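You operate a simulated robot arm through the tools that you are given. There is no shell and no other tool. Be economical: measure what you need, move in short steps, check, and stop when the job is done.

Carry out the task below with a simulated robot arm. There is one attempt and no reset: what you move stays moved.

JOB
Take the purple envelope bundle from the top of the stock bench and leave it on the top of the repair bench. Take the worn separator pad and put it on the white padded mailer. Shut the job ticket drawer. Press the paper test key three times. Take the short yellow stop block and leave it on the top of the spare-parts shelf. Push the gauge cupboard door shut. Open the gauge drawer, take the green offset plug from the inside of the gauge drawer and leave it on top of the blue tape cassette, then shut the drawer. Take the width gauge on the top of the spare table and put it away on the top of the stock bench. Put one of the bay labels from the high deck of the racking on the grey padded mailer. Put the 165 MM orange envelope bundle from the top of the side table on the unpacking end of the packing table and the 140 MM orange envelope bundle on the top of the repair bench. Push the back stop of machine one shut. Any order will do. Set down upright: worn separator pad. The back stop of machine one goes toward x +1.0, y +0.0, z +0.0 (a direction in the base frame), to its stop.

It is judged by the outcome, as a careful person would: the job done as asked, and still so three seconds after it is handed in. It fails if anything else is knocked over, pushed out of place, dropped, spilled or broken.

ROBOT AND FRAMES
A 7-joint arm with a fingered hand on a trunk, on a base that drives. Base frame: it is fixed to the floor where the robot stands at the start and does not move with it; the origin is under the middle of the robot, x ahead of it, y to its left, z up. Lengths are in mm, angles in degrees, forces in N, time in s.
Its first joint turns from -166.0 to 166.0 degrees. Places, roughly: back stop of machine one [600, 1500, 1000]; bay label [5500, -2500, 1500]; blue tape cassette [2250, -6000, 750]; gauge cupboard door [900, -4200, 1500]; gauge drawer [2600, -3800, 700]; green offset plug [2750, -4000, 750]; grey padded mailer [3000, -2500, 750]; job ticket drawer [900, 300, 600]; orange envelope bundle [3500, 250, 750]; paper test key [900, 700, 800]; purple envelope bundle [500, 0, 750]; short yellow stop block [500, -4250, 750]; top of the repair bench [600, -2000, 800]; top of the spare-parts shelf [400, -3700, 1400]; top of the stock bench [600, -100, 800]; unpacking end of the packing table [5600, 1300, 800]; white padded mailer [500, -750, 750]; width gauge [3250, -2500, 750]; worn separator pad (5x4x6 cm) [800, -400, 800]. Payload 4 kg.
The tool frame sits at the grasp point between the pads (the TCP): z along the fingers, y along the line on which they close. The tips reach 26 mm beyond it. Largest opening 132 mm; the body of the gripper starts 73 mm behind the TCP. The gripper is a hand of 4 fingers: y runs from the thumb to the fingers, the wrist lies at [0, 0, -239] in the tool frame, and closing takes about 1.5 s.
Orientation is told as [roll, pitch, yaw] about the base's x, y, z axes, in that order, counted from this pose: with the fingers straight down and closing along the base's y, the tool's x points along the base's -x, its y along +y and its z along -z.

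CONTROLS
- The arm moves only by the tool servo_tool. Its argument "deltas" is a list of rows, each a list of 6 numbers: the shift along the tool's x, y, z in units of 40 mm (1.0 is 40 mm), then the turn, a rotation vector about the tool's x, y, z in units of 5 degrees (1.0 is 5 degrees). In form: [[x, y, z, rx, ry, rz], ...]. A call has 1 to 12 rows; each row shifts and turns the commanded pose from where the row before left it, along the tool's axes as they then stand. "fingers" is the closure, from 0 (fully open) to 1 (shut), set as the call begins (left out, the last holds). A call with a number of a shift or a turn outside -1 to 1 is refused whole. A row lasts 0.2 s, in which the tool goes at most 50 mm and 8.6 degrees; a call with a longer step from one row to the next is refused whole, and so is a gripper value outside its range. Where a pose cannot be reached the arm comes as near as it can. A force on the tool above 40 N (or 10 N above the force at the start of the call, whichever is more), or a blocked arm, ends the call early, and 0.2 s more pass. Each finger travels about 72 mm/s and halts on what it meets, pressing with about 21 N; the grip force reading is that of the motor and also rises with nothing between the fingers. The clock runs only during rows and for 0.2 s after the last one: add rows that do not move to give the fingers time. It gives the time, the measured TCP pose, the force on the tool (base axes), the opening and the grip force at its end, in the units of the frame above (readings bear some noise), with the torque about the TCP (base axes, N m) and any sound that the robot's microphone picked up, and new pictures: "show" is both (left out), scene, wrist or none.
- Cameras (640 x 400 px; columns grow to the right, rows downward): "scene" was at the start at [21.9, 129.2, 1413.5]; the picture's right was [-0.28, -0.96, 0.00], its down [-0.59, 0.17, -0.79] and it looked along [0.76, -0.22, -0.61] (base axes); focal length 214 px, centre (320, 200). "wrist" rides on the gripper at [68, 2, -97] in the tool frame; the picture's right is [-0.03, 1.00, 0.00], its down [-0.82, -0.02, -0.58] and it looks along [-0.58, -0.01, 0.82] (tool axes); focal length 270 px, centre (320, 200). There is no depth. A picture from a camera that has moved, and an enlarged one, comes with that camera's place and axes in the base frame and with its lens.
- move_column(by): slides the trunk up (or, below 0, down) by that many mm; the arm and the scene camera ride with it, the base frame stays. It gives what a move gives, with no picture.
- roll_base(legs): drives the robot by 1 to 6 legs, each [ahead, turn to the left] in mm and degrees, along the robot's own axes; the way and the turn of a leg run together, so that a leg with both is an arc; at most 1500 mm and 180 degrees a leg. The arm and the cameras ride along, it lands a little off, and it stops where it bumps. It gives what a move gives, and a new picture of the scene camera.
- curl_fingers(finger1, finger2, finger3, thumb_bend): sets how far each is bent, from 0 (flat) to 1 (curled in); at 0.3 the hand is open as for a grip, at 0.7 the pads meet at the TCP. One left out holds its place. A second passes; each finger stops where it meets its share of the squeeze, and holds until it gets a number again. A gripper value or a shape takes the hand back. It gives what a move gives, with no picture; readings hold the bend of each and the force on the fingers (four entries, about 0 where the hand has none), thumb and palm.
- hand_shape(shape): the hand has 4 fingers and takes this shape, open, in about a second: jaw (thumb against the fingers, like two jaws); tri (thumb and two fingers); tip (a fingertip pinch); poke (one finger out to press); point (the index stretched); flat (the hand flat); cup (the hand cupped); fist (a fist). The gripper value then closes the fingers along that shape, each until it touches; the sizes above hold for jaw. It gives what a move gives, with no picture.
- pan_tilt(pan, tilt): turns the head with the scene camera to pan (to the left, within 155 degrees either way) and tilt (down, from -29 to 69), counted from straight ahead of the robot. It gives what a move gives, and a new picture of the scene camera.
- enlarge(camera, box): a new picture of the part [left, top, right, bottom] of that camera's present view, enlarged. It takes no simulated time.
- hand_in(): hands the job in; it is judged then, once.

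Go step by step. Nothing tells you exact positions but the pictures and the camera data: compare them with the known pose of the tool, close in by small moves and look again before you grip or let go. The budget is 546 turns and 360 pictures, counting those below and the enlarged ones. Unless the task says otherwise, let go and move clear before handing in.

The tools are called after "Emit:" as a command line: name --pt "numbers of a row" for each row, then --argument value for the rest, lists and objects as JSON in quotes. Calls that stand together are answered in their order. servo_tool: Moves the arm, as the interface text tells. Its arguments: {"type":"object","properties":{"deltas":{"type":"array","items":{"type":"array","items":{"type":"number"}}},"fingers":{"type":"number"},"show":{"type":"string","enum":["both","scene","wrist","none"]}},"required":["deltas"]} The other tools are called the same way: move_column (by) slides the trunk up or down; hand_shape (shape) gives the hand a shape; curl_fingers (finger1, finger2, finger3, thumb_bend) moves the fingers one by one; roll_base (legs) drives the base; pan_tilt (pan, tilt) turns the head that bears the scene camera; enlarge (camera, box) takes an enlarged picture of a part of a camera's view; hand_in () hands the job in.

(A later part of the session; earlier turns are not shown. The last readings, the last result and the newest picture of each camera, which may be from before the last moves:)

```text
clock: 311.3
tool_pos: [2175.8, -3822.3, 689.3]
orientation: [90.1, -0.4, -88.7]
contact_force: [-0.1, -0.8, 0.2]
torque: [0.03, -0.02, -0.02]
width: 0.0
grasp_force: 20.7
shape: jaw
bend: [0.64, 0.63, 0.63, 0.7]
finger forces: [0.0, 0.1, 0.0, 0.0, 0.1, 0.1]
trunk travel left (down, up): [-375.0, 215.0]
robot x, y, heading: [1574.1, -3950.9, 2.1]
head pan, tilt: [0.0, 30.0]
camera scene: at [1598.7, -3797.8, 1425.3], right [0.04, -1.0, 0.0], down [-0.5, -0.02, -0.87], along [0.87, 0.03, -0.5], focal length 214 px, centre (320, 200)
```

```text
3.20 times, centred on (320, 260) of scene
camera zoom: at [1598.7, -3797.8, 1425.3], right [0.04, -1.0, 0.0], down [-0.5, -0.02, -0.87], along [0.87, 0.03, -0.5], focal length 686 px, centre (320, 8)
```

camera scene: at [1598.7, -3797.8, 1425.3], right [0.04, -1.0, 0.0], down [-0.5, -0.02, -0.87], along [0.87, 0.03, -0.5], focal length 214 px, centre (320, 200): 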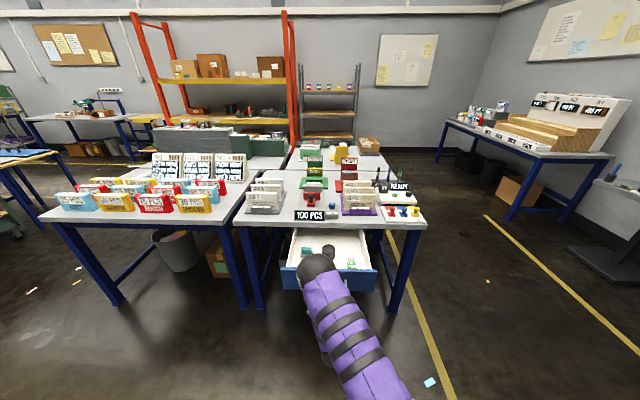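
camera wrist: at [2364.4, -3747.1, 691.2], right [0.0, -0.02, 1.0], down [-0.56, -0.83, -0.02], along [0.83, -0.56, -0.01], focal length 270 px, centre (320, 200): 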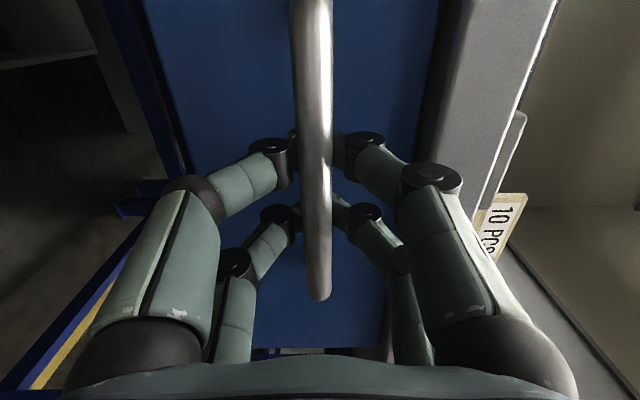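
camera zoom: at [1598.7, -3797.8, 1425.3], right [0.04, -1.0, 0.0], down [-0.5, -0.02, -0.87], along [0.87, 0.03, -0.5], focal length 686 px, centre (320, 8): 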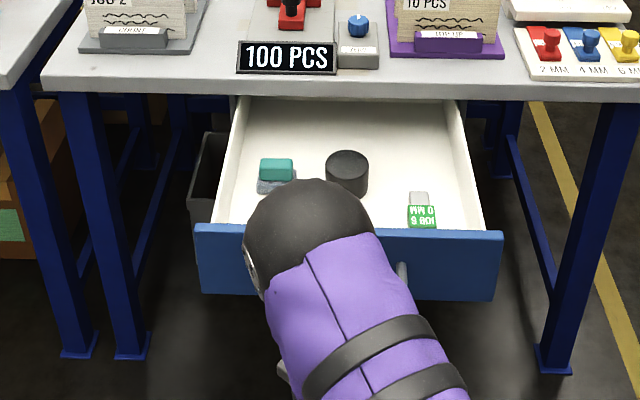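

The drawer is open; inside I see a teal item, a black cylinder and a green labelled block. I release the handle and bring the hand up to look in.

Emit:
servo_tool --pt "0 0 0 0 0 0" --pt "0 0 0 0 0 0" --pt "0 0 0 0 0 0" --pt "0 0 0 0 0 0" --pt "0 0 0 0 0 0" --fingers 0.3 --show "none"

Emit:
servo_tool --pt "0 0 -0.7 0 0 0" --pt "0 0 -0.9 0 0 0" --pt "0 0 -0.9 0 0 0" --pt "0 0 0 0 0 0" --show "scene"

Emit:
roll_base --legs '[[-200, 0]]'

```text
clock: 312.5
tool_pos: [2176.8, -3822.4, 688.5]
orientation: [90.1, -0.4, -88.7]
contact_force: [0.9, 0.3, -0.8]
torque: [0.03, 0.01, -0.01]
width: 92.0
grasp_force: 0.1
shape: jaw
bend: [0.68, 0.68, 0.68, 0.58]
finger forces: [0.1, 0.0, 0.0, 0.1, 0.0, 0.0]
trunk travel left (down, up): [-375.0, 215.0]
robot x, y, heading: [1572.2, -3951.6, 2.0]
head pan, tilt: [0.0, 30.0]
```

```text
clock: 313.5
tool_pos: [2074.6, -3824.5, 689.2]
orientation: [90.1, -0.3, -88.6]
contact_force: [-0.5, -0.3, 1.3]
torque: [0.0, -0.02, -0.01]
width: 92.1
grasp_force: 0.1
shape: jaw
bend: [0.68, 0.68, 0.68, 0.58]
finger forces: [0.0, 0.1, 0.0, 0.0, 0.0, 0.0]
trunk travel left (down, up): [-375.0, 215.0]
robot x, y, heading: [1578.3, -3953.3, 2.1]
head pan, tilt: [0.0, 30.0]
camera scene: at [1598.4, -3797.7, 1425.3], right [0.04, -1.0, 0.0], down [-0.5, -0.02, -0.87], along [0.87, 0.03, -0.5], focal length 214 px, centre (320, 200)
```

scene: 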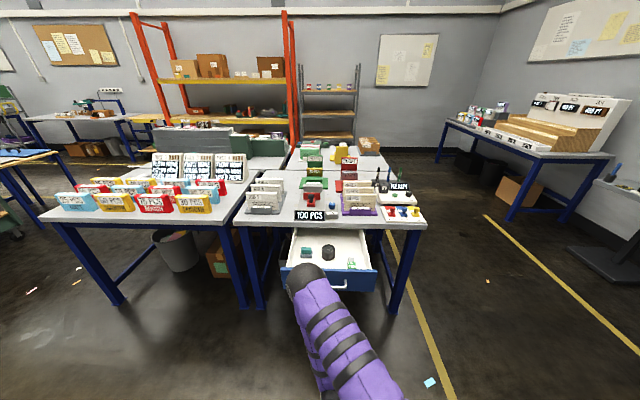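

```text
clock: 315.1
tool_pos: [1875.1, -3828.9, 689.8]
orientation: [90.0, -0.3, -88.5]
contact_force: [0.1, -0.2, 0.0]
torque: [0.02, 0.03, -0.01]
width: 92.1
grasp_force: 0.0
shape: jaw
bend: [0.68, 0.68, 0.68, 0.58]
finger forces: [0.0, 0.1, 0.0, 0.1, 0.1, 0.0]
trunk travel left (down, up): [-375.0, 215.0]
robot x, y, heading: [1375.9, -3957.4, 2.5]
head pan, tilt: [0.0, 30.0]
camera scene: at [1397.5, -3805.4, 1425.3], right [0.04, -1.0, 0.0], down [-0.5, -0.02, -0.87], along [0.87, 0.04, -0.5], focal length 214 px, centre (320, 200)
```

scene: 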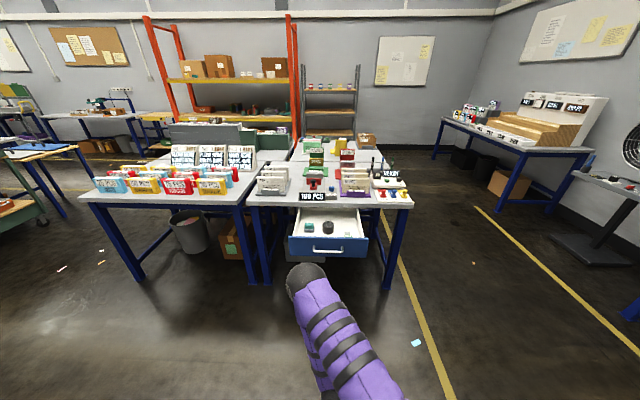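

Emit:
servo_tool --pt "0 0 0 0 0 -1" --pt "0 0 0 0 0 -1" --pt "0 0 0 0 0 -1" --pt "0 0 0 0 0 -1" --pt "0 0 0 0 0 -1" --pt "0 0 0 0 0 -1" --pt "0 0 0 0 0 -1" --pt "0 0 0 0 0 -1" --pt "0 0 0 0 0 -1" --pt "0 0 0 0 0 -1" --pt "0 0 0 0 0 -1" --pt "0 0 0 0 0 -1" --show "none"

Emit:
servo_tool --pt "0 0 0 0 0 -1" --pt "0 0 0 0 0 -1" --pt "0 0 0 0 0 -1" --pt "0 0 0 0 0 -1" --pt "0 0 0 0 0 -1" --pt "0 0 0 0 0 -1" --pt "-0.5 0 0 0 1 0" --pt "-0.5 0 -0.05 0 1 0" --pt "-0.49 0 -0.1 0 1 0" --pt "-0.48 0 -0.13 0 1 0" --pt "-0.47 0 -0.17 0 1 0" --pt "-0.45 0 -0.21 0 1 0" --show "none"

Emit:
servo_tool --pt "-0.43 0 -0.25 0 1 0" --pt "-0.41 0 -0.29 0 1 0" --pt "-0.38 0 -0.32 0 1 0" --pt "-0.35 0 -0.35 0 1 0" --pt "-0.32 0 -0.38 0 1 0" --pt "-0.29 0 -0.41 0 1 0" --pt "-0.25 0 -0.43 0 1 0" --pt "-0.21 0 -0.45 0 1 0" --pt "-0.17 0 -0.47 0 1 0" --pt "-0.13 0 -0.48 0 1 0" --pt "-0.09 0 -0.49 0 1 0" --pt "-0.04 0 -0.5 0 1 0" --show "none"

Emit:
roll_base --legs '[[430, 0]]'

Emit:
enlarge --camera "scene" --box '[240, 220, 420, 330]'

```text
clock: 317.7
tool_pos: [1874.6, -3830.4, 691.4]
orientation: [90.3, -60.6, -88.7]
contact_force: [0.5, 0.0, -0.6]
torque: [-0.02, 0.02, -0.01]
width: 92.1
grasp_force: 0.1
shape: jaw
bend: [0.68, 0.68, 0.68, 0.58]
finger forces: [0.1, 0.1, 0.0, 0.0, 0.0, 0.0]
trunk travel left (down, up): [-375.0, 215.0]
robot x, y, heading: [1374.5, -3962.3, 2.6]
head pan, tilt: [0.0, 30.0]
```

```text
clock: 320.3
tool_pos: [1885.1, -3820.2, 803.1]
orientation: [-1.0, -60.0, 2.5]
contact_force: [0.3, 0.5, 0.2]
torque: [0.04, 0.01, -0.01]
width: 92.2
grasp_force: 0.1
shape: jaw
bend: [0.68, 0.68, 0.68, 0.58]
finger forces: [0.0, 0.1, 0.0, 0.0, 0.1, 0.0]
out of reach, approached as far as the arm can: row 9, 10
trunk travel left (down, up): [-375.0, 215.0]
robot x, y, heading: [1370.0, -3961.5, 2.4]
head pan, tilt: [0.0, 30.0]
```

```text
clock: 322.9
tool_pos: [1887.2, -3820.4, 1043.8]
orientation: [-0.4, 0.1, 1.5]
contact_force: [1.2, -0.4, 0.3]
torque: [-0.01, -0.01, 0.0]
width: 92.3
grasp_force: 0.1
shape: jaw
bend: [0.68, 0.68, 0.68, 0.58]
finger forces: [0.0, 0.1, 0.0, 0.1, 0.1, 0.1]
trunk travel left (down, up): [-375.0, 215.0]
robot x, y, heading: [1374.0, -3962.1, 2.1]
head pan, tilt: [0.0, 30.0]
```

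```text
clock: 325.5
tool_pos: [2313.6, -3803.6, 1042.8]
orientation: [-0.4, -0.1, 1.5]
contact_force: [-0.8, 0.2, 0.5]
torque: [-0.01, 0.02, -0.03]
width: 91.9
grasp_force: 0.1
shape: jaw
bend: [0.68, 0.68, 0.68, 0.58]
finger forces: [0.0, 0.0, 0.0, 0.1, 0.1, 0.0]
trunk travel left (down, up): [-375.0, 215.0]
robot x, y, heading: [1802.6, -3945.7, 2.2]
head pan, tilt: [0.0, 30.0]
camera scene: at [1824.2, -3788.2, 1425.3], right [0.04, -1.0, 0.0], down [-0.5, -0.02, -0.87], along [0.87, 0.03, -0.5], focal length 214 px, centre (320, 200)
```

scene: 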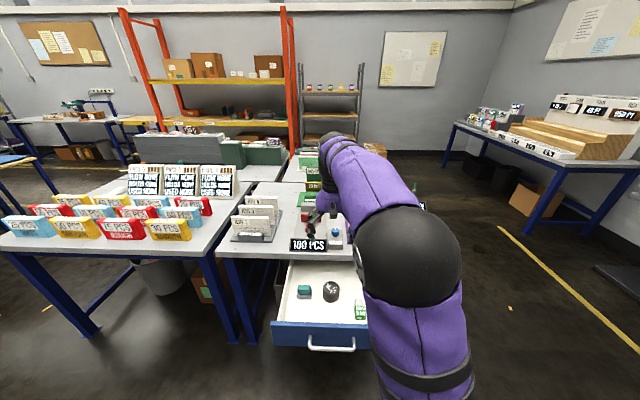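

```text
3.56 times, centred on (330, 275) of scene
camera zoom: at [1824.2, -3788.2, 1425.3], right [0.04, -1.0, 0.0], down [-0.5, -0.02, -0.87], along [0.87, 0.03, -0.5], focal length 763 px, centre (284, -67)
```

zoom: 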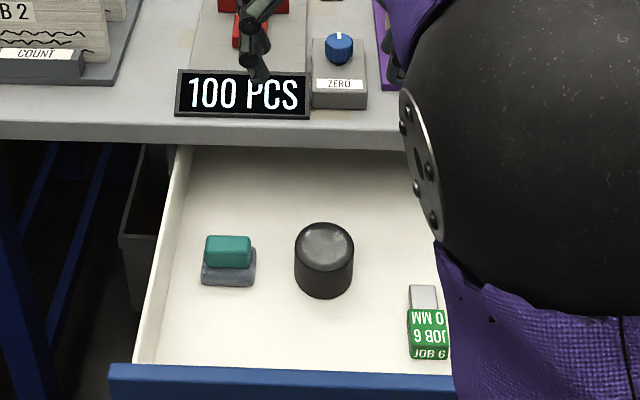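

The green "JOB 6 / 0 MM" plug lies near the drawer front at about [2307, -3921]. I move over it.

Emit:
servo_tool --pt "0 -0.6 0.7 0 0 0" --pt "0 -0.6 0.7 0 0 0" --pt "0 -0.6 0.7 0 0 0" --pt "0 -0.6 0.7 0 0 0" --pt "0 -0.55 0.7 0 0 0" --pt "0 0 0.7 0 0 0" --pt "0 0 0 0 0 0" --show "wrist"

```text
clock: 327.1
tool_pos: [2318.8, -3924.0, 876.0]
orientation: [-0.5, -0.1, 1.5]
contact_force: [0.9, 0.4, -0.3]
torque: [0.0, 0.02, 0.02]
width: 92.0
grasp_force: 0.2
shape: jaw
bend: [0.68, 0.68, 0.68, 0.58]
finger forces: [0.0, 0.0, 0.0, 0.0, 0.0, 0.0]
trunk travel left (down, up): [-375.0, 215.0]
robot x, y, heading: [1801.6, -3942.4, 1.9]
head pan, tilt: [0.0, 30.0]
camera wrist: at [2250.2, -3923.8, 972.3], right [0.0, 1.0, -0.01], down [0.81, 0.0, 0.58], along [0.58, -0.01, -0.81], focal length 270 px, centre (320, 200)
```

wrist: 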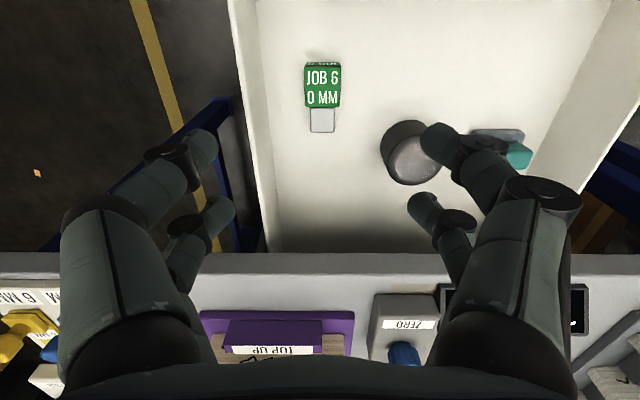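

Emit:
servo_tool --pt "-0.25 0 0.9 0 0 0" --pt "-0.25 0 0.9 0 0 0" --pt "0 0 0.9 0 0 0" --pt "0 0 0.9 0 0 0" --pt "0 0 0.6 0 0 0" --pt "0 0 0 0 0 0" --fingers 0.48 --show "wrist"

```text
clock: 328.5
tool_pos: [2338.9, -3923.4, 707.5]
orientation: [-0.4, -0.1, 1.5]
contact_force: [-0.3, 0.8, -0.2]
torque: [0.01, -0.01, -0.02]
width: 69.4
grasp_force: 0.0
shape: jaw
bend: [0.72, 0.72, 0.72, 0.7]
finger forces: [0.0, 0.0, 0.0, 0.0, 0.0, 0.0]
trunk travel left (down, up): [-375.0, 215.0]
robot x, y, heading: [1800.4, -3945.9, 2.1]
head pan, tilt: [0.0, 30.0]
camera wrist: at [2269.4, -3924.2, 804.2], right [0.0, 1.0, -0.01], down [0.81, 0.0, 0.58], along [0.58, -0.01, -0.81], focal length 270 px, centre (320, 200)
```

wrist: 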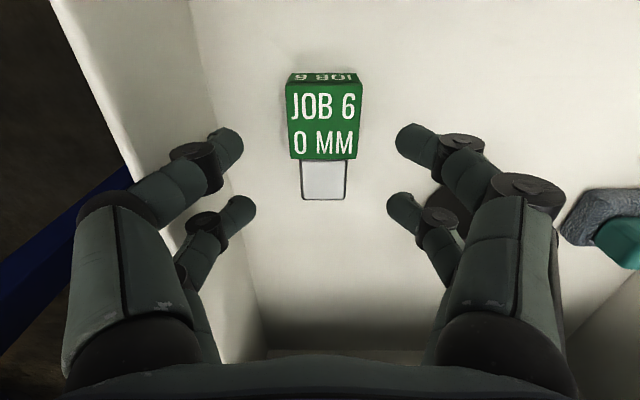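

Emit:
servo_tool --pt "0 0 0.5 0 0 0" --pt "0 0 0.38 0 0 0" --pt "0 0 0 0 0 0" --show "none"

Emit:
servo_tool --pt "0 0 0 0 0 0" --pt "0 0 0 0 0 0" --pt "0 0 0 0 0 0" --pt "0 0 0 0 0 0" --pt "0 0 0 0 0 0" --fingers 1 --show "wrist"

```text
clock: 329.3
tool_pos: [2339.0, -3922.3, 671.8]
orientation: [-0.2, -0.2, 1.5]
contact_force: [-0.6, 7.5, 2.2]
torque: [-0.38, 0.01, -0.14]
width: 67.1
grasp_force: 0.1
shape: jaw
bend: [0.72, 0.72, 0.72, 0.7]
finger forces: [0.0, 0.1, 0.0, 0.0, 7.6, 0.0]
trunk travel left (down, up): [-375.0, 215.0]
robot x, y, heading: [1798.1, -3941.5, 2.5]
head pan, tilt: [0.0, 30.0]
```

```text
clock: 330.5
tool_pos: [2337.6, -3923.0, 672.5]
orientation: [-0.4, 0.0, 1.4]
contact_force: [-0.2, 0.2, 0.3]
torque: [0.0, 0.01, 0.03]
width: 36.4
grasp_force: 21.4
shape: jaw
bend: [0.73, 0.72, 0.73, 0.7]
finger forces: [19.8, 19.6, 21.9, 0.0, 17.4, 0.0]
trunk travel left (down, up): [-375.0, 215.0]
robot x, y, heading: [1801.5, -3940.8, 2.1]
head pan, tilt: [0.0, 30.0]
camera wrist: at [2268.9, -3924.4, 769.3], right [0.0, 1.0, -0.01], down [0.81, 0.0, 0.58], along [0.58, -0.01, -0.81], focal length 270 px, centre (320, 200)
```

wrist: 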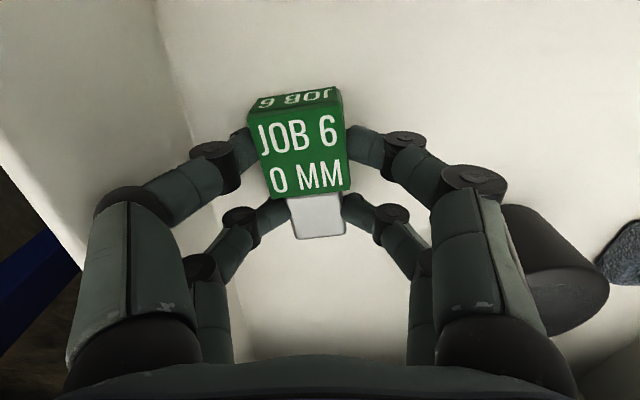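

Emit:
servo_tool --pt "0 0.1 -0.4 0 0 0" --pt "0 0.1 -0.8 0 0 0" --pt "0 0 -1 0 0 0" --pt "0 0 -1 0 0 0" --pt "0 0 -1 0 0 0" --pt "0 0 -1 0 0 0" --pt "0 0 -1 0 0 0" --pt "0 0 -1 0 0 0" --pt "0 0 0 0 0 0" --show "both"

```text
clock: 332.5
tool_pos: [2337.9, -3914.3, 962.3]
orientation: [-0.4, -0.1, 1.5]
contact_force: [0.8, -0.6, -0.2]
torque: [0.0, -0.02, 0.03]
width: 35.9
grasp_force: 21.3
shape: jaw
bend: [0.73, 0.72, 0.73, 0.7]
finger forces: [19.6, 19.7, 22.2, 0.0, 17.4, 0.0]
trunk travel left (down, up): [-375.0, 215.0]
robot x, y, heading: [1800.1, -3942.8, 2.1]
head pan, tilt: [0.0, 30.0]
camera scene: at [1824.2, -3788.2, 1425.3], right [0.04, -1.0, 0.0], down [-0.5, -0.02, -0.87], along [0.87, 0.03, -0.5], focal length 214 px, centre (320, 200)
camera wrist: at [2268.2, -3915.1, 1057.8], right [0.0, 1.0, -0.01], down [0.81, 0.0, 0.58], along [0.58, 0.0, -0.81], focal length 270 px, centre (320, 200)
```

scene: 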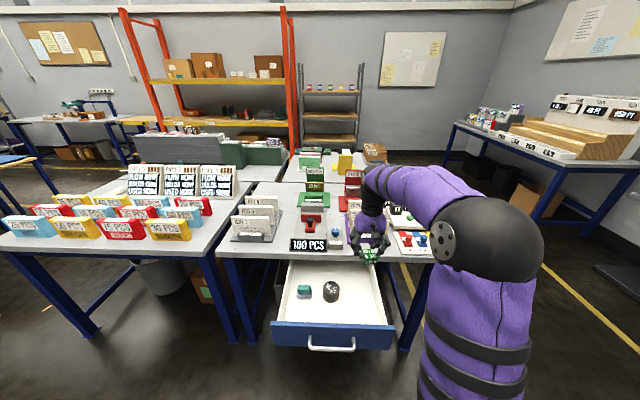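
wrist: 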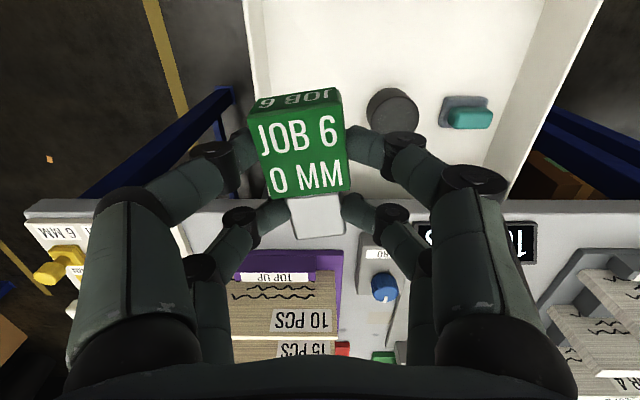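

The plug is held. I drive to the wall bench with the blue tape cassette.

Emit:
roll_base --legs '[[0, -92], [1350, 0]]'

Emit:
pan_tilt --pan 20 --tilt 40

```text
clock: 343.2
tool_pos: [1779.1, -5827.6, 961.7]
orientation: [-0.4, -0.1, -91.9]
contact_force: [0.3, 0.0, -0.3]
torque: [-0.04, 0.0, -0.03]
width: 35.8
grasp_force: 21.3
shape: jaw
bend: [0.73, 0.72, 0.73, 0.7]
finger forces: [19.8, 19.7, 22.1, 0.0, 17.3, 0.0]
trunk travel left (down, up): [-375.0, 215.0]
robot x, y, heading: [1785.0, -5288.7, -90.9]
head pan, tilt: [0.0, 30.0]
camera scene: at [1933.9, -5323.9, 1425.3], right [-1.0, 0.02, 0.0], down [0.01, 0.5, -0.87], along [-0.02, -0.87, -0.5], focal length 214 px, centre (320, 200)
```

scene: 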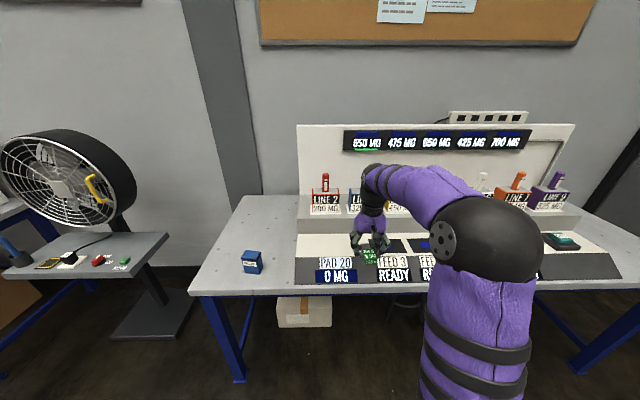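

```text
clock: 344.0
tool_pos: [1778.6, -5827.2, 960.9]
orientation: [-0.3, -0.2, -91.8]
contact_force: [0.0, -0.1, -0.8]
torque: [0.02, 0.03, -0.02]
width: 36.0
grasp_force: 21.1
shape: jaw
bend: [0.73, 0.72, 0.73, 0.7]
finger forces: [19.7, 19.8, 22.1, 0.1, 17.2, 0.0]
trunk travel left (down, up): [-375.0, 215.0]
robot x, y, heading: [1782.7, -5291.4, -91.1]
head pan, tilt: [20.0, 40.0]
camera scene: at [1963.1, -5314.0, 1410.0], right [-0.95, -0.32, 0.0], down [-0.21, 0.61, -0.77], along [0.25, -0.72, -0.64], focal length 214 px, centre (320, 200)
```

scene: 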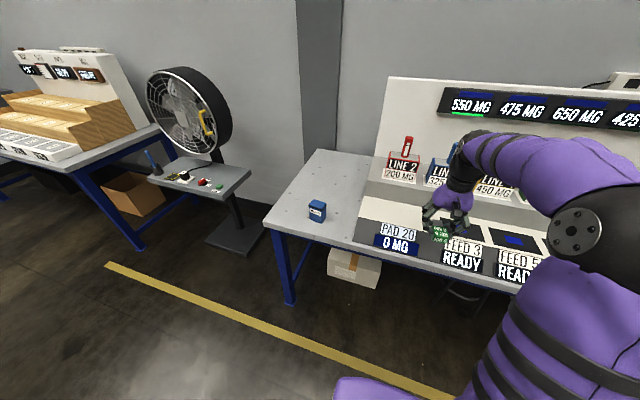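

Emit:
enlarge --camera "scene" --box '[270, 170, 370, 240]'

```text
5.71 times, centred on (320, 205) of scene
camera zoom: at [1963.1, -5314.0, 1410.0], right [-0.95, -0.32, 0.0], down [-0.21, 0.61, -0.77], along [0.25, -0.72, -0.64], focal length 1226 px, centre (320, 171)
```

zoom: 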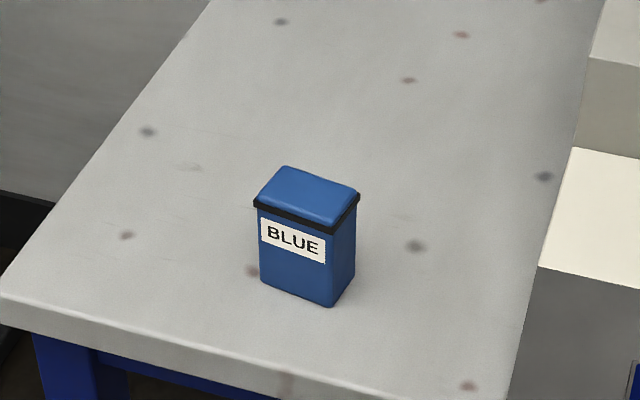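

The cassette's top is at about [2175, -5896, 866]. I shift the robot sideways to stand in front of it.

Emit:
roll_base --legs '[[-120, 0], [0, 91], [370, 0], [0, -90], [80, 0]]'

```text
clock: 355.6
tool_pos: [2171.8, -5776.7, 960.7]
orientation: [-0.5, -0.1, -89.9]
contact_force: [0.3, -0.2, -0.6]
torque: [0.04, -0.03, -0.01]
width: 36.0
grasp_force: 21.3
shape: jaw
bend: [0.73, 0.72, 0.73, 0.7]
finger forces: [19.8, 19.8, 22.1, 0.0, 17.3, 0.0]
trunk travel left (down, up): [-375.0, 215.0]
robot x, y, heading: [2156.6, -5238.1, -88.7]
head pan, tilt: [20.0, 40.0]
camera scene: at [2337.8, -5255.3, 1410.0], right [-0.93, -0.36, 0.0], down [-0.23, 0.6, -0.77], along [0.28, -0.71, -0.64], focal length 214 px, centre (320, 200)
```

scene: 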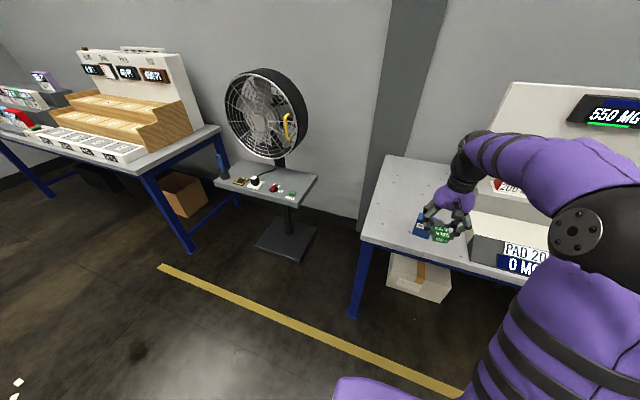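

Emit:
roll_base --legs '[[90, 0]]'

Emit:
servo_tool --pt "0 0 -0.3 0 0 0" --pt "0 0 0 0 0 0" --show "both"

Emit:
enlarge --camera "scene" --box '[390, 190, 490, 270]'

```text
clock: 356.7
tool_pos: [2173.6, -5869.1, 960.1]
orientation: [-0.4, -0.2, -90.0]
contact_force: [0.1, -0.2, -0.9]
torque: [0.0, -0.03, -0.02]
width: 36.2
grasp_force: 20.9
shape: jaw
bend: [0.73, 0.72, 0.73, 0.7]
finger forces: [19.7, 19.7, 22.2, 0.1, 17.3, 0.0]
trunk travel left (down, up): [-375.0, 215.0]
robot x, y, heading: [2156.9, -5332.3, -89.0]
head pan, tilt: [20.0, 40.0]
camera scene: at [2339.6, -5347.4, 1409.9], right [-0.93, -0.36, 0.0], down [-0.23, 0.6, -0.77], along [0.28, -0.71, -0.64], focal length 214 px, centre (320, 200)
```

scene: 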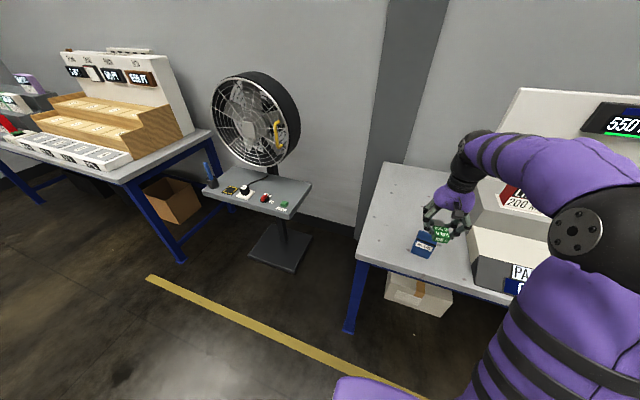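

```text
clock: 357.3
tool_pos: [2174.8, -5868.1, 973.0]
orientation: [-0.3, -0.1, -90.1]
contact_force: [0.3, -0.1, -1.5]
torque: [0.01, 0.0, 0.0]
width: 35.7
grasp_force: 21.0
shape: jaw
bend: [0.73, 0.72, 0.73, 0.7]
finger forces: [19.7, 19.6, 22.1, 0.0, 17.3, 0.0]
trunk travel left (down, up): [-375.0, 215.0]
robot x, y, heading: [2155.2, -5330.9, -89.1]
head pan, tilt: [20.0, 40.0]
camera scene: at [2339.6, -5347.3, 1409.9], right [-0.93, -0.36, 0.0], down [-0.23, 0.6, -0.77], along [0.28, -0.71, -0.64], focal length 214 px, centre (320, 200)
camera wrist: at [2176.0, -5800.4, 1069.3], right [1.0, -0.03, -0.01], down [-0.02, -0.81, 0.58], along [-0.02, -0.58, -0.81], focal length 270 px, centre (320, 200)
```

scene: 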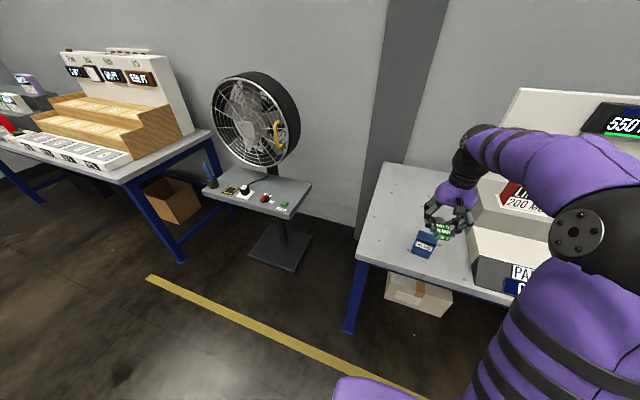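
wrist: 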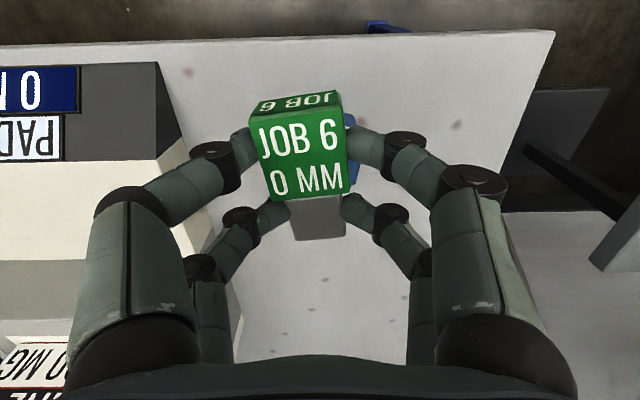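

```text
5.00 times, centred on (440, 230) of scene
camera zoom: at [2339.6, -5347.3, 1409.9], right [-0.93, -0.36, 0.0], down [-0.23, 0.6, -0.77], along [0.28, -0.71, -0.64], focal length 1072 px, centre (-280, 50)
```

zoom: 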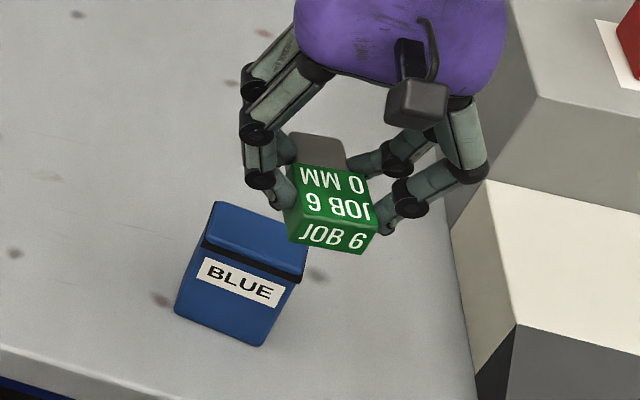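

Emit:
servo_tool --pt "-0.6 0.15 0 0 0 0" --pt "-0.65 0.15 0 0 0 0" --pt "0 0 0.6 0 0 0" --pt "0 0 0.5 0 0 0" --pt "0 0 0 0 0 0" --show "none"

Emit:
enlarge --camera "scene" --box '[390, 190, 490, 270]'

Emit:
enlarge --camera "wrist" --box '[200, 60, 440, 260]'

```text
clock: 358.5
tool_pos: [2184.2, -5917.3, 929.6]
orientation: [-0.5, -0.2, -89.9]
contact_force: [-0.9, 0.1, -0.1]
torque: [0.01, -0.02, -0.02]
width: 35.7
grasp_force: 20.7
shape: jaw
bend: [0.73, 0.72, 0.73, 0.7]
finger forces: [19.7, 19.6, 22.2, 0.0, 17.3, 0.0]
trunk travel left (down, up): [-375.0, 215.0]
robot x, y, heading: [2160.6, -5333.2, -89.0]
head pan, tilt: [20.0, 40.0]
```

```text
5.00 times, centred on (440, 230) of scene
camera zoom: at [2339.6, -5347.5, 1409.9], right [-0.93, -0.36, 0.0], down [-0.23, 0.6, -0.77], along [0.28, -0.71, -0.64], focal length 1072 px, centre (-280, 50)
```

zoom: 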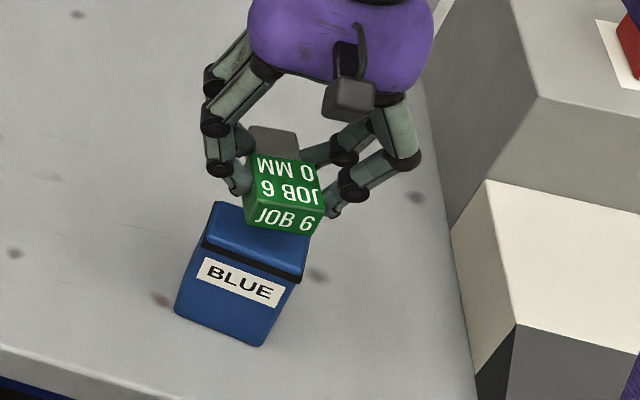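

```text
2.00 times, centred on (320, 160) of wrist
camera zoom: at [2186.2, -5850.2, 1025.9], right [1.0, -0.03, -0.01], down [-0.02, -0.81, 0.58], along [-0.02, -0.58, -0.81], focal length 541 px, centre (320, 280)
```

zoom: 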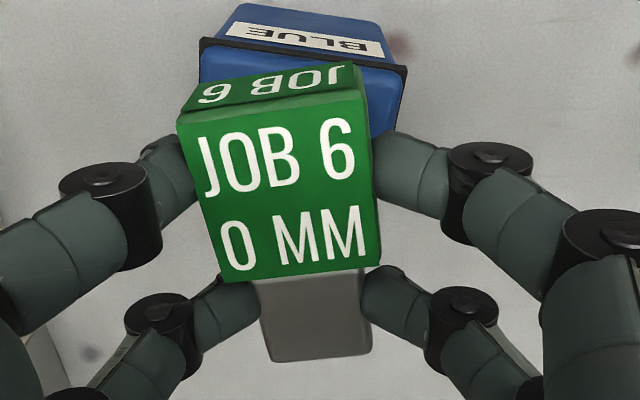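

Emit:
servo_tool --pt "-0.1 0.07 0.2 0 0 0" --pt "0 0 0.3 0 0 0" --pt "0 0 0.1 0 0 0" --pt "0 0 0.06 0 0 0" --pt "0 0 0.06 0 0 0" --pt "0 0 0 0 0 0" --show "none"

Emit:
enlarge --camera "scene" --box '[390, 190, 490, 270]'

```text
clock: 359.9
tool_pos: [2188.8, -5922.1, 900.1]
orientation: [-0.4, -0.2, -90.1]
contact_force: [-0.1, 0.3, 3.2]
torque: [0.01, 0.06, -0.01]
width: 36.0
grasp_force: 20.8
shape: jaw
bend: [0.73, 0.72, 0.73, 0.7]
finger forces: [20.1, 19.9, 22.0, 0.1, 17.7, 0.0]
trunk travel left (down, up): [-375.0, 215.0]
robot x, y, heading: [2159.5, -5333.1, -88.7]
head pan, tilt: [20.0, 40.0]
```

```text
5.00 times, centred on (440, 230) of scene
camera zoom: at [2339.6, -5347.1, 1410.0], right [-0.93, -0.36, 0.0], down [-0.23, 0.6, -0.77], along [0.28, -0.71, -0.64], focal length 1072 px, centre (-280, 50)
```

zoom: 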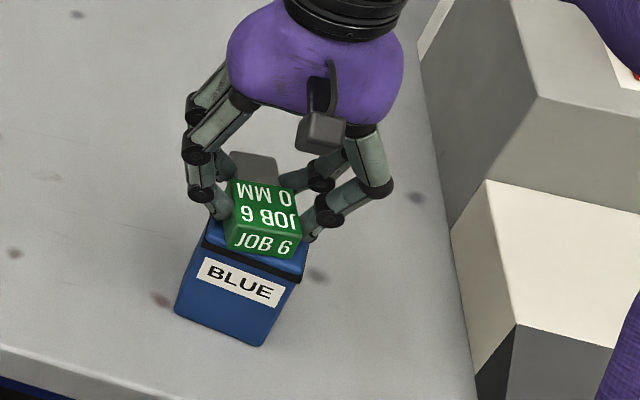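

Emit:
servo_tool --pt "0 0 0.03 0 0 0" --pt "0 0 0 0 0 0" --show "none"

Emit:
servo_tool --pt "0 0 0 0 0 0" --pt "0 0 0 0 0 0" --pt "0 0 0 0 0 0" --pt "0 0 0 0 0 0" --fingers 0.5 --show "none"

Emit:
servo_tool --pt "0 0 -0.4 0 0 0" --pt "0 0 -0.8 0 0 0" --pt "0 0 -1 0 0 0" --pt "0 0 -1 0 0 0" --pt "0 0 0 0 0 0" --show "none"

Emit:
enlarge --camera "scene" --box '[390, 170, 490, 270]'

```text
clock: 360.5
tool_pos: [2186.9, -5922.3, 899.6]
orientation: [-0.4, -0.3, -90.0]
contact_force: [-0.4, -0.2, 11.2]
torque: [-0.01, 0.16, 0.0]
width: 35.5
grasp_force: 21.6
shape: jaw
bend: [0.73, 0.73, 0.73, 0.71]
finger forces: [20.6, 20.2, 22.2, 0.1, 18.6, 0.0]
trunk travel left (down, up): [-375.0, 215.0]
robot x, y, heading: [2161.7, -5331.3, -88.8]
head pan, tilt: [20.0, 40.0]
```

```text
clock: 361.5
tool_pos: [2187.0, -5921.7, 898.1]
orientation: [-0.4, -0.1, -89.9]
contact_force: [0.7, 0.0, 0.3]
torque: [-0.03, -0.01, 0.02]
width: 65.2
grasp_force: 0.1
shape: jaw
bend: [0.73, 0.73, 0.73, 0.7]
finger forces: [0.0, 0.0, 0.0, 0.0, 0.0, 0.0]
trunk travel left (down, up): [-375.0, 215.0]
robot x, y, heading: [2157.9, -5329.9, -88.5]
head pan, tilt: [20.0, 40.0]
```

```text
clock: 362.7
tool_pos: [2189.0, -5920.9, 1025.9]
orientation: [-0.4, -0.1, -89.9]
contact_force: [0.3, -0.3, -0.3]
torque: [0.02, 0.03, 0.03]
width: 65.5
grasp_force: 0.1
shape: jaw
bend: [0.73, 0.73, 0.73, 0.7]
finger forces: [0.0, 0.0, 0.1, 0.0, 0.1, 0.0]
trunk travel left (down, up): [-375.0, 215.0]
robot x, y, heading: [2158.9, -5333.9, -88.9]
head pan, tilt: [20.0, 40.0]
```

```text
4.00 times, centred on (440, 220) of scene
camera zoom: at [2339.6, -5347.3, 1409.9], right [-0.93, -0.36, 0.0], down [-0.23, 0.6, -0.77], along [0.28, -0.71, -0.64], focal length 858 px, centre (-160, 120)
```

zoom: 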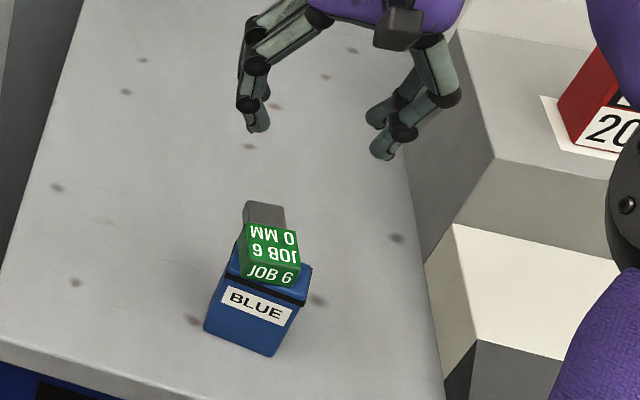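

The plug rests on the cassette. I drive back to the drawer to shut it.

Emit:
roll_base --legs '[[-100, 0], [0, -91], [600, 0], [0, -90], [1360, 0], [0, -90]]'

Emit:
pan_tilt --pan 0 --tilt 35

```text
clock: 384.8
tool_pos: [2174.6, -3863.6, 1025.3]
orientation: [-0.5, -0.1, -1.4]
contact_force: [0.3, 0.5, 0.0]
torque: [-0.01, -0.03, 0.01]
width: 65.6
grasp_force: 0.0
shape: jaw
bend: [0.73, 0.73, 0.73, 0.7]
finger forces: [0.0, 0.0, 0.1, 0.1, 0.0, 0.1]
trunk travel left (down, up): [-375.0, 215.0]
robot x, y, heading: [1579.1, -3876.1, -0.1]
head pan, tilt: [20.0, 40.0]
camera scene: at [1602.7, -3695.6, 1409.9], right [0.34, -0.94, 0.0], down [-0.61, -0.22, -0.77], along [0.72, 0.26, -0.64], focal length 214 px, centre (320, 200)
```

scene: 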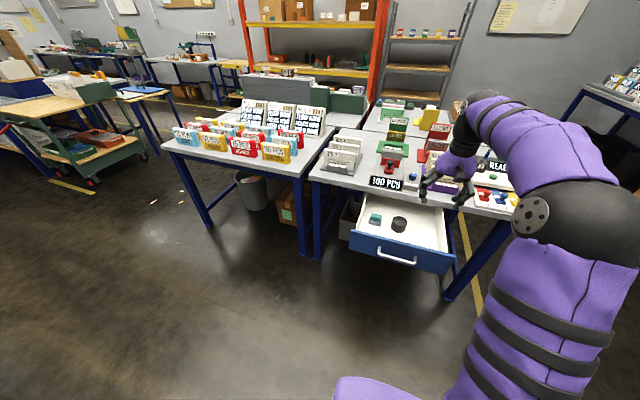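

```text
clock: 385.6
tool_pos: [2173.8, -3862.9, 1026.3]
orientation: [-0.4, -0.1, -1.4]
contact_force: [0.2, -0.2, 0.0]
torque: [0.01, -0.01, -0.04]
width: 65.3
grasp_force: 0.1
shape: jaw
bend: [0.73, 0.73, 0.73, 0.7]
finger forces: [0.0, 0.0, 0.0, 0.0, 0.1, 0.0]
trunk travel left (down, up): [-375.0, 215.0]
robot x, y, heading: [1582.4, -3878.4, -0.3]
head pan, tilt: [0.0, 35.0]
camera scene: at [1610.7, -3724.7, 1417.5], right [-0.01, -1.0, 0.0], down [-0.57, 0.0, -0.82], along [0.82, 0.0, -0.57], focal length 214 px, centre (320, 200)
```

scene: 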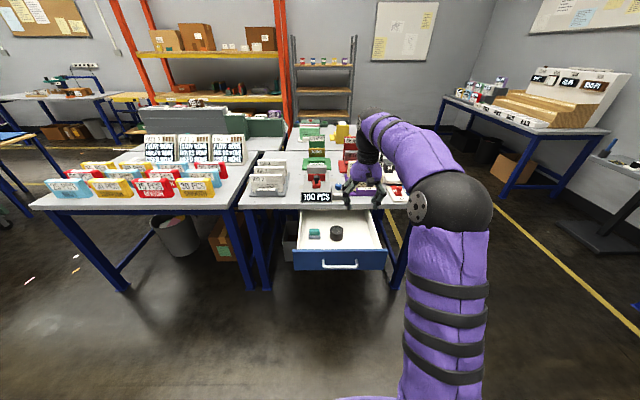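

Emit:
servo_tool --pt "0.8 0.45 0 0 0 0" --pt "0.8 0.45 0 0 0 0" --pt "0.75 0.38 0 0 0 0" --pt "0 0 1 0 0 0" --pt "0 0 1 0 0 0" --pt "0 0 1 0 0 0" --pt "0 0 1 0 0 0" --pt "0 0 1 0 0 0" --pt "0 0 1 0 0 0" --pt "0 0 1 0 0 0" --pt "0 0 1 0 0 0" --pt "0 0 0.15 0 0 0" --fingers 1 --show "scene"

```text
clock: 388.2
tool_pos: [2082.9, -3812.4, 699.1]
orientation: [-0.4, -0.1, -1.4]
contact_force: [-0.1, 0.4, -0.2]
torque: [-0.04, 0.03, 0.01]
width: 0.1
grasp_force: 20.8
shape: jaw
bend: [0.62, 0.62, 0.62, 0.7]
finger forces: [0.0, 0.1, 0.1, 0.1, 0.0, 0.1]
trunk travel left (down, up): [-375.0, 215.0]
robot x, y, heading: [1582.3, -3877.2, 0.2]
head pan, tilt: [0.0, 35.0]
camera scene: at [1611.0, -3724.7, 1417.5], right [-0.01, -1.0, 0.0], down [-0.57, 0.0, -0.82], along [0.82, 0.0, -0.57], focal length 214 px, centre (320, 200)
```

scene: 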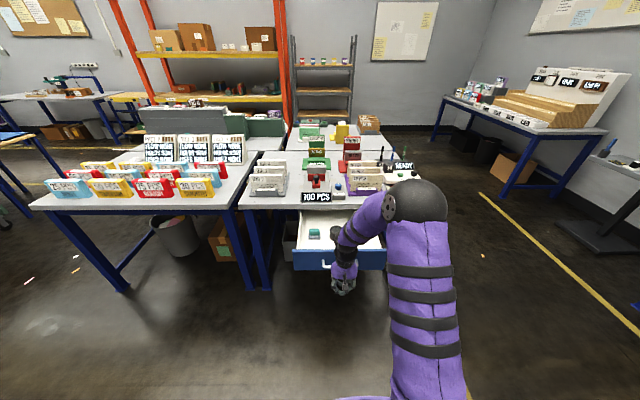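

Emit:
roll_base --legs '[[220, 0]]'

Emit:
servo_tool --pt "-0.5 0 0 0 0 0" --pt "-0.5 0 0 0 0 0" --pt "-0.5 0 0 0 0 0" --pt "-0.3 0 0 0 0 0" --pt "-0.2 0 0 0 0 0" --pt "-0.2 0 0 0 0 0" --pt "-0.2 0 0 0 0 0" --pt "-0.2 0 0 0 0 0" --pt "-0.2 0 0 0 0 0" --pt "-0.2 0 0 0 0 0" --show "scene"

```text
clock: 389.9
tool_pos: [2307.8, -3815.4, 698.8]
orientation: [-0.4, -0.2, -1.6]
contact_force: [-0.1, 0.4, -0.1]
torque: [0.01, 0.0, -0.01]
width: 0.0
grasp_force: 21.2
shape: jaw
bend: [0.62, 0.63, 0.63, 0.7]
finger forces: [0.1, 0.1, 0.0, 0.0, 0.0, 0.0]
trunk travel left (down, up): [-375.0, 215.0]
robot x, y, heading: [1805.1, -3884.4, -0.8]
head pan, tilt: [0.0, 35.0]
camera scene: at [1835.2, -3726.6, 1417.5], right [-0.01, -1.0, 0.0], down [-0.57, 0.01, -0.82], along [0.82, -0.01, -0.57], focal length 214 px, centre (320, 200)
```

scene: 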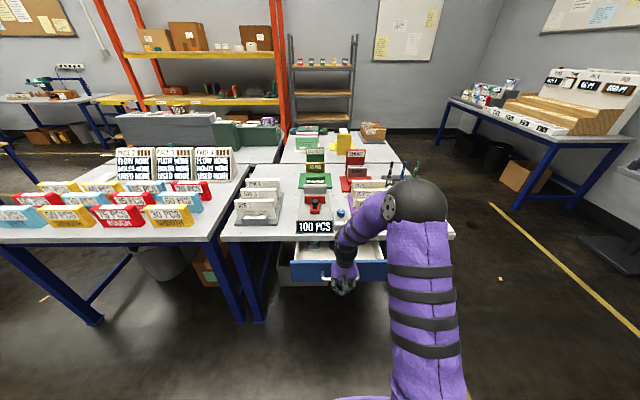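

```text
clock: 392.1
tool_pos: [2427.0, -3819.7, 698.5]
orientation: [-0.4, -0.2, -1.6]
contact_force: [-1.0, 0.4, 0.9]
torque: [0.0, -0.02, -0.02]
width: 0.0
grasp_force: 20.5
shape: jaw
bend: [0.62, 0.63, 0.63, 0.7]
finger forces: [0.1, 0.4, 0.0, 0.0, 0.0, 0.0]
trunk travel left (down, up): [-375.0, 215.0]
robot x, y, heading: [1805.8, -3883.4, -0.7]
head pan, tilt: [0.0, 35.0]
camera scene: at [1835.3, -3726.6, 1417.5], right [-0.01, -1.0, 0.0], down [-0.57, 0.01, -0.82], along [0.82, -0.01, -0.57], focal length 214 px, centre (320, 200)
```

scene: 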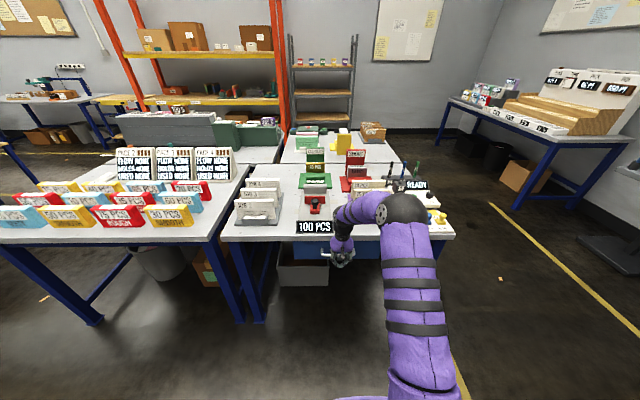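

Emit:
servo_tool --pt "-0.15 0 0 0 0 0" --pt "-0.15 0 0 0 0 0" --pt "-0.15 0 0 0 0 0" --pt "-0.1 0 0 0 0 0" --pt "-0.1 0 0 0 0 0" --pt "0 0 0 0 0 0" --show "wrist"

```text
clock: 392.9
tool_pos: [2434.7, -3817.7, 698.0]
orientation: [-0.5, 1.0, -1.4]
contact_force: [-14.3, -1.3, 11.5]
torque: [0.17, -0.13, 0.18]
width: 0.0
grasp_force: 21.2
shape: jaw
bend: [0.62, 0.63, 0.62, 0.7]
finger forces: [0.0, 12.9, 1.2, 0.1, 0.0, 0.0]
trunk travel left (down, up): [-375.0, 215.0]
robot x, y, heading: [1807.3, -3883.7, -0.4]
head pan, tilt: [0.0, 35.0]
stopped in row 3: the force on the tool passed its limit (the readings are from after the stop); the commanded pose is now the measured one
camera wrist: at [2366.5, -3815.5, 796.1], right [0.05, 1.0, -0.01], down [0.83, -0.04, 0.56], along [0.56, -0.04, -0.83], focal length 270 px, centre (320, 200)
```

wrist: 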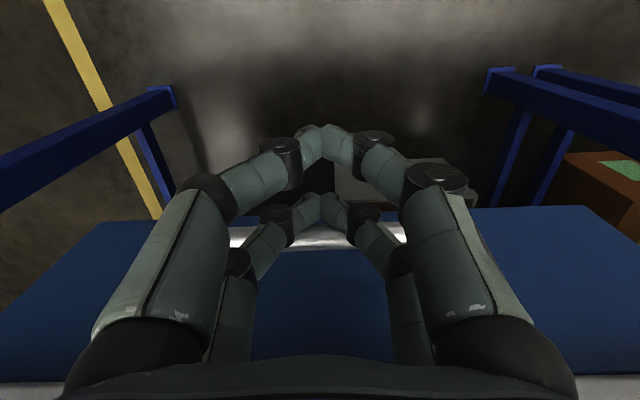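

The drawer meets its stop: shut. I retract, raise the hand and move north to find the width gauge and the grey mailer.

Emit:
servo_tool --pt "0.9 0 0 0 0 0" --pt "0.9 0 0 0 0 0" --pt "0.5 0 0 0 0 0" --pt "0.2 0 -1 0 0 0" --pt "0.2 0 -1 0 0 0" --pt "0.2 0 -1 0 0 0" --pt "0 0 -1 0 0 0" --pt "0 0 -1 0 0 0" --pt "0 0 -1 0 0 0" --pt "0 0 -1 0 0 0" --pt "0 0 -1 0 0 0" --pt "0 0 -1 0 0 0" --fingers 0.2 --show "none"

Emit:
roll_base --legs '[[-150, 0], [0, 90], [1400, 0], [0, -60]]'

Emit:
pan_tilt --pan -30 --tilt 20

Emit:
pan_tilt --pan 30 --tilt 15

```text
clock: 395.5
tool_pos: [2323.4, -3813.8, 1056.5]
orientation: [-0.5, 0.9, -1.5]
contact_force: [-0.4, -0.1, 0.2]
torque: [-0.02, -0.01, 0.03]
width: 105.7
grasp_force: 0.0
shape: jaw
bend: [0.59, 0.59, 0.59, 0.45]
finger forces: [0.0, 0.0, 0.0, 0.1, 0.0, 0.1]
trunk travel left (down, up): [-375.0, 215.0]
robot x, y, heading: [1807.0, -3880.2, -0.7]
head pan, tilt: [0.0, 35.0]
```

```text
clock: 409.9
tool_pos: [2068.1, -2162.0, 1055.3]
orientation: [-0.5, 0.9, 29.5]
contact_force: [-0.1, 0.0, 0.5]
torque: [0.01, 0.02, 0.02]
width: 105.1
grasp_force: 0.0
shape: jaw
bend: [0.59, 0.59, 0.59, 0.45]
finger forces: [0.0, 0.0, 0.1, 0.0, 0.0, 0.0]
trunk travel left (down, up): [-375.0, 215.0]
robot x, y, heading: [1654.6, -2487.4, 30.5]
head pan, tilt: [0.0, 35.0]
camera scene: at [1602.7, -2337.8, 1417.5], right [0.51, -0.86, 0.0], down [-0.49, -0.29, -0.82], along [0.71, 0.41, -0.57], focal length 214 px, centre (320, 200)
```

scene: 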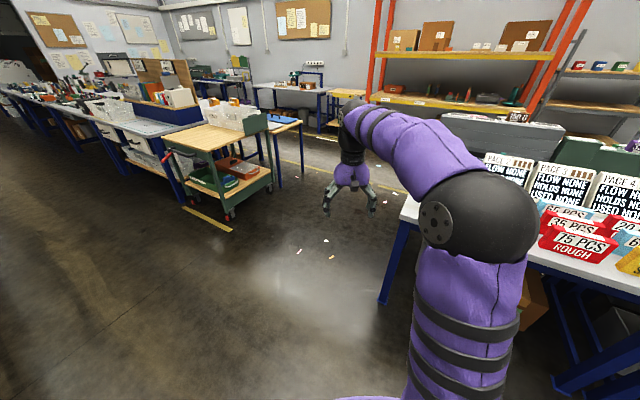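

```text
clock: 410.8
tool_pos: [2067.8, -2161.6, 1056.1]
orientation: [-0.5, 1.0, 29.6]
contact_force: [-0.1, 0.7, 0.1]
torque: [0.01, -0.01, -0.01]
width: 105.4
grasp_force: 0.0
shape: jaw
bend: [0.59, 0.59, 0.59, 0.45]
finger forces: [0.0, 0.0, 0.1, 0.0, 0.0, 0.0]
trunk travel left (down, up): [-375.0, 215.0]
robot x, y, heading: [1657.5, -2485.6, 30.3]
head pan, tilt: [-30.0, 20.0]
camera scene: at [1619.8, -2381.6, 1441.3], right [0.01, -1.0, 0.0], down [-0.34, 0.0, -0.94], along [0.94, 0.01, -0.34], focal length 214 px, centre (320, 200)
```

scene: 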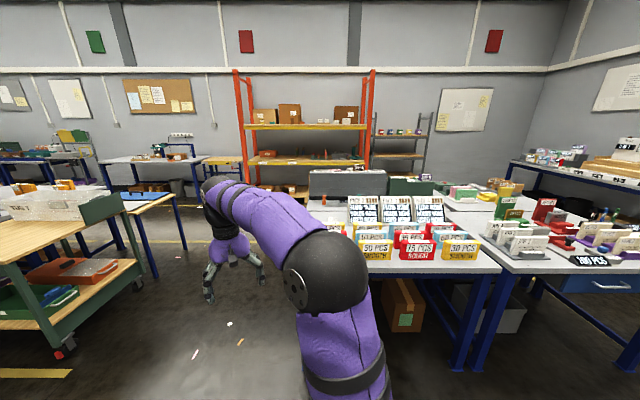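

```text
clock: 412.1
tool_pos: [2066.8, -2161.1, 1056.3]
orientation: [-0.5, 0.9, 29.5]
contact_force: [-0.4, -0.3, -0.3]
torque: [0.01, -0.02, -0.03]
width: 105.4
grasp_force: 0.0
shape: jaw
bend: [0.59, 0.59, 0.59, 0.45]
finger forces: [0.0, 0.1, 0.0, 0.0, 0.0, 0.1]
trunk travel left (down, up): [-375.0, 215.0]
robot x, y, heading: [1655.3, -2483.9, 30.3]
head pan, tilt: [30.0, 15.0]
camera scene: at [1572.9, -2301.2, 1449.5], right [0.87, -0.49, 0.0], down [-0.13, -0.23, -0.97], along [0.48, 0.84, -0.26], focal length 214 px, centre (320, 200)
```

scene: 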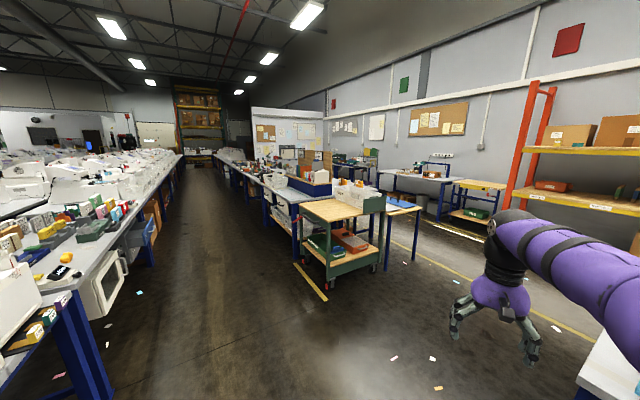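

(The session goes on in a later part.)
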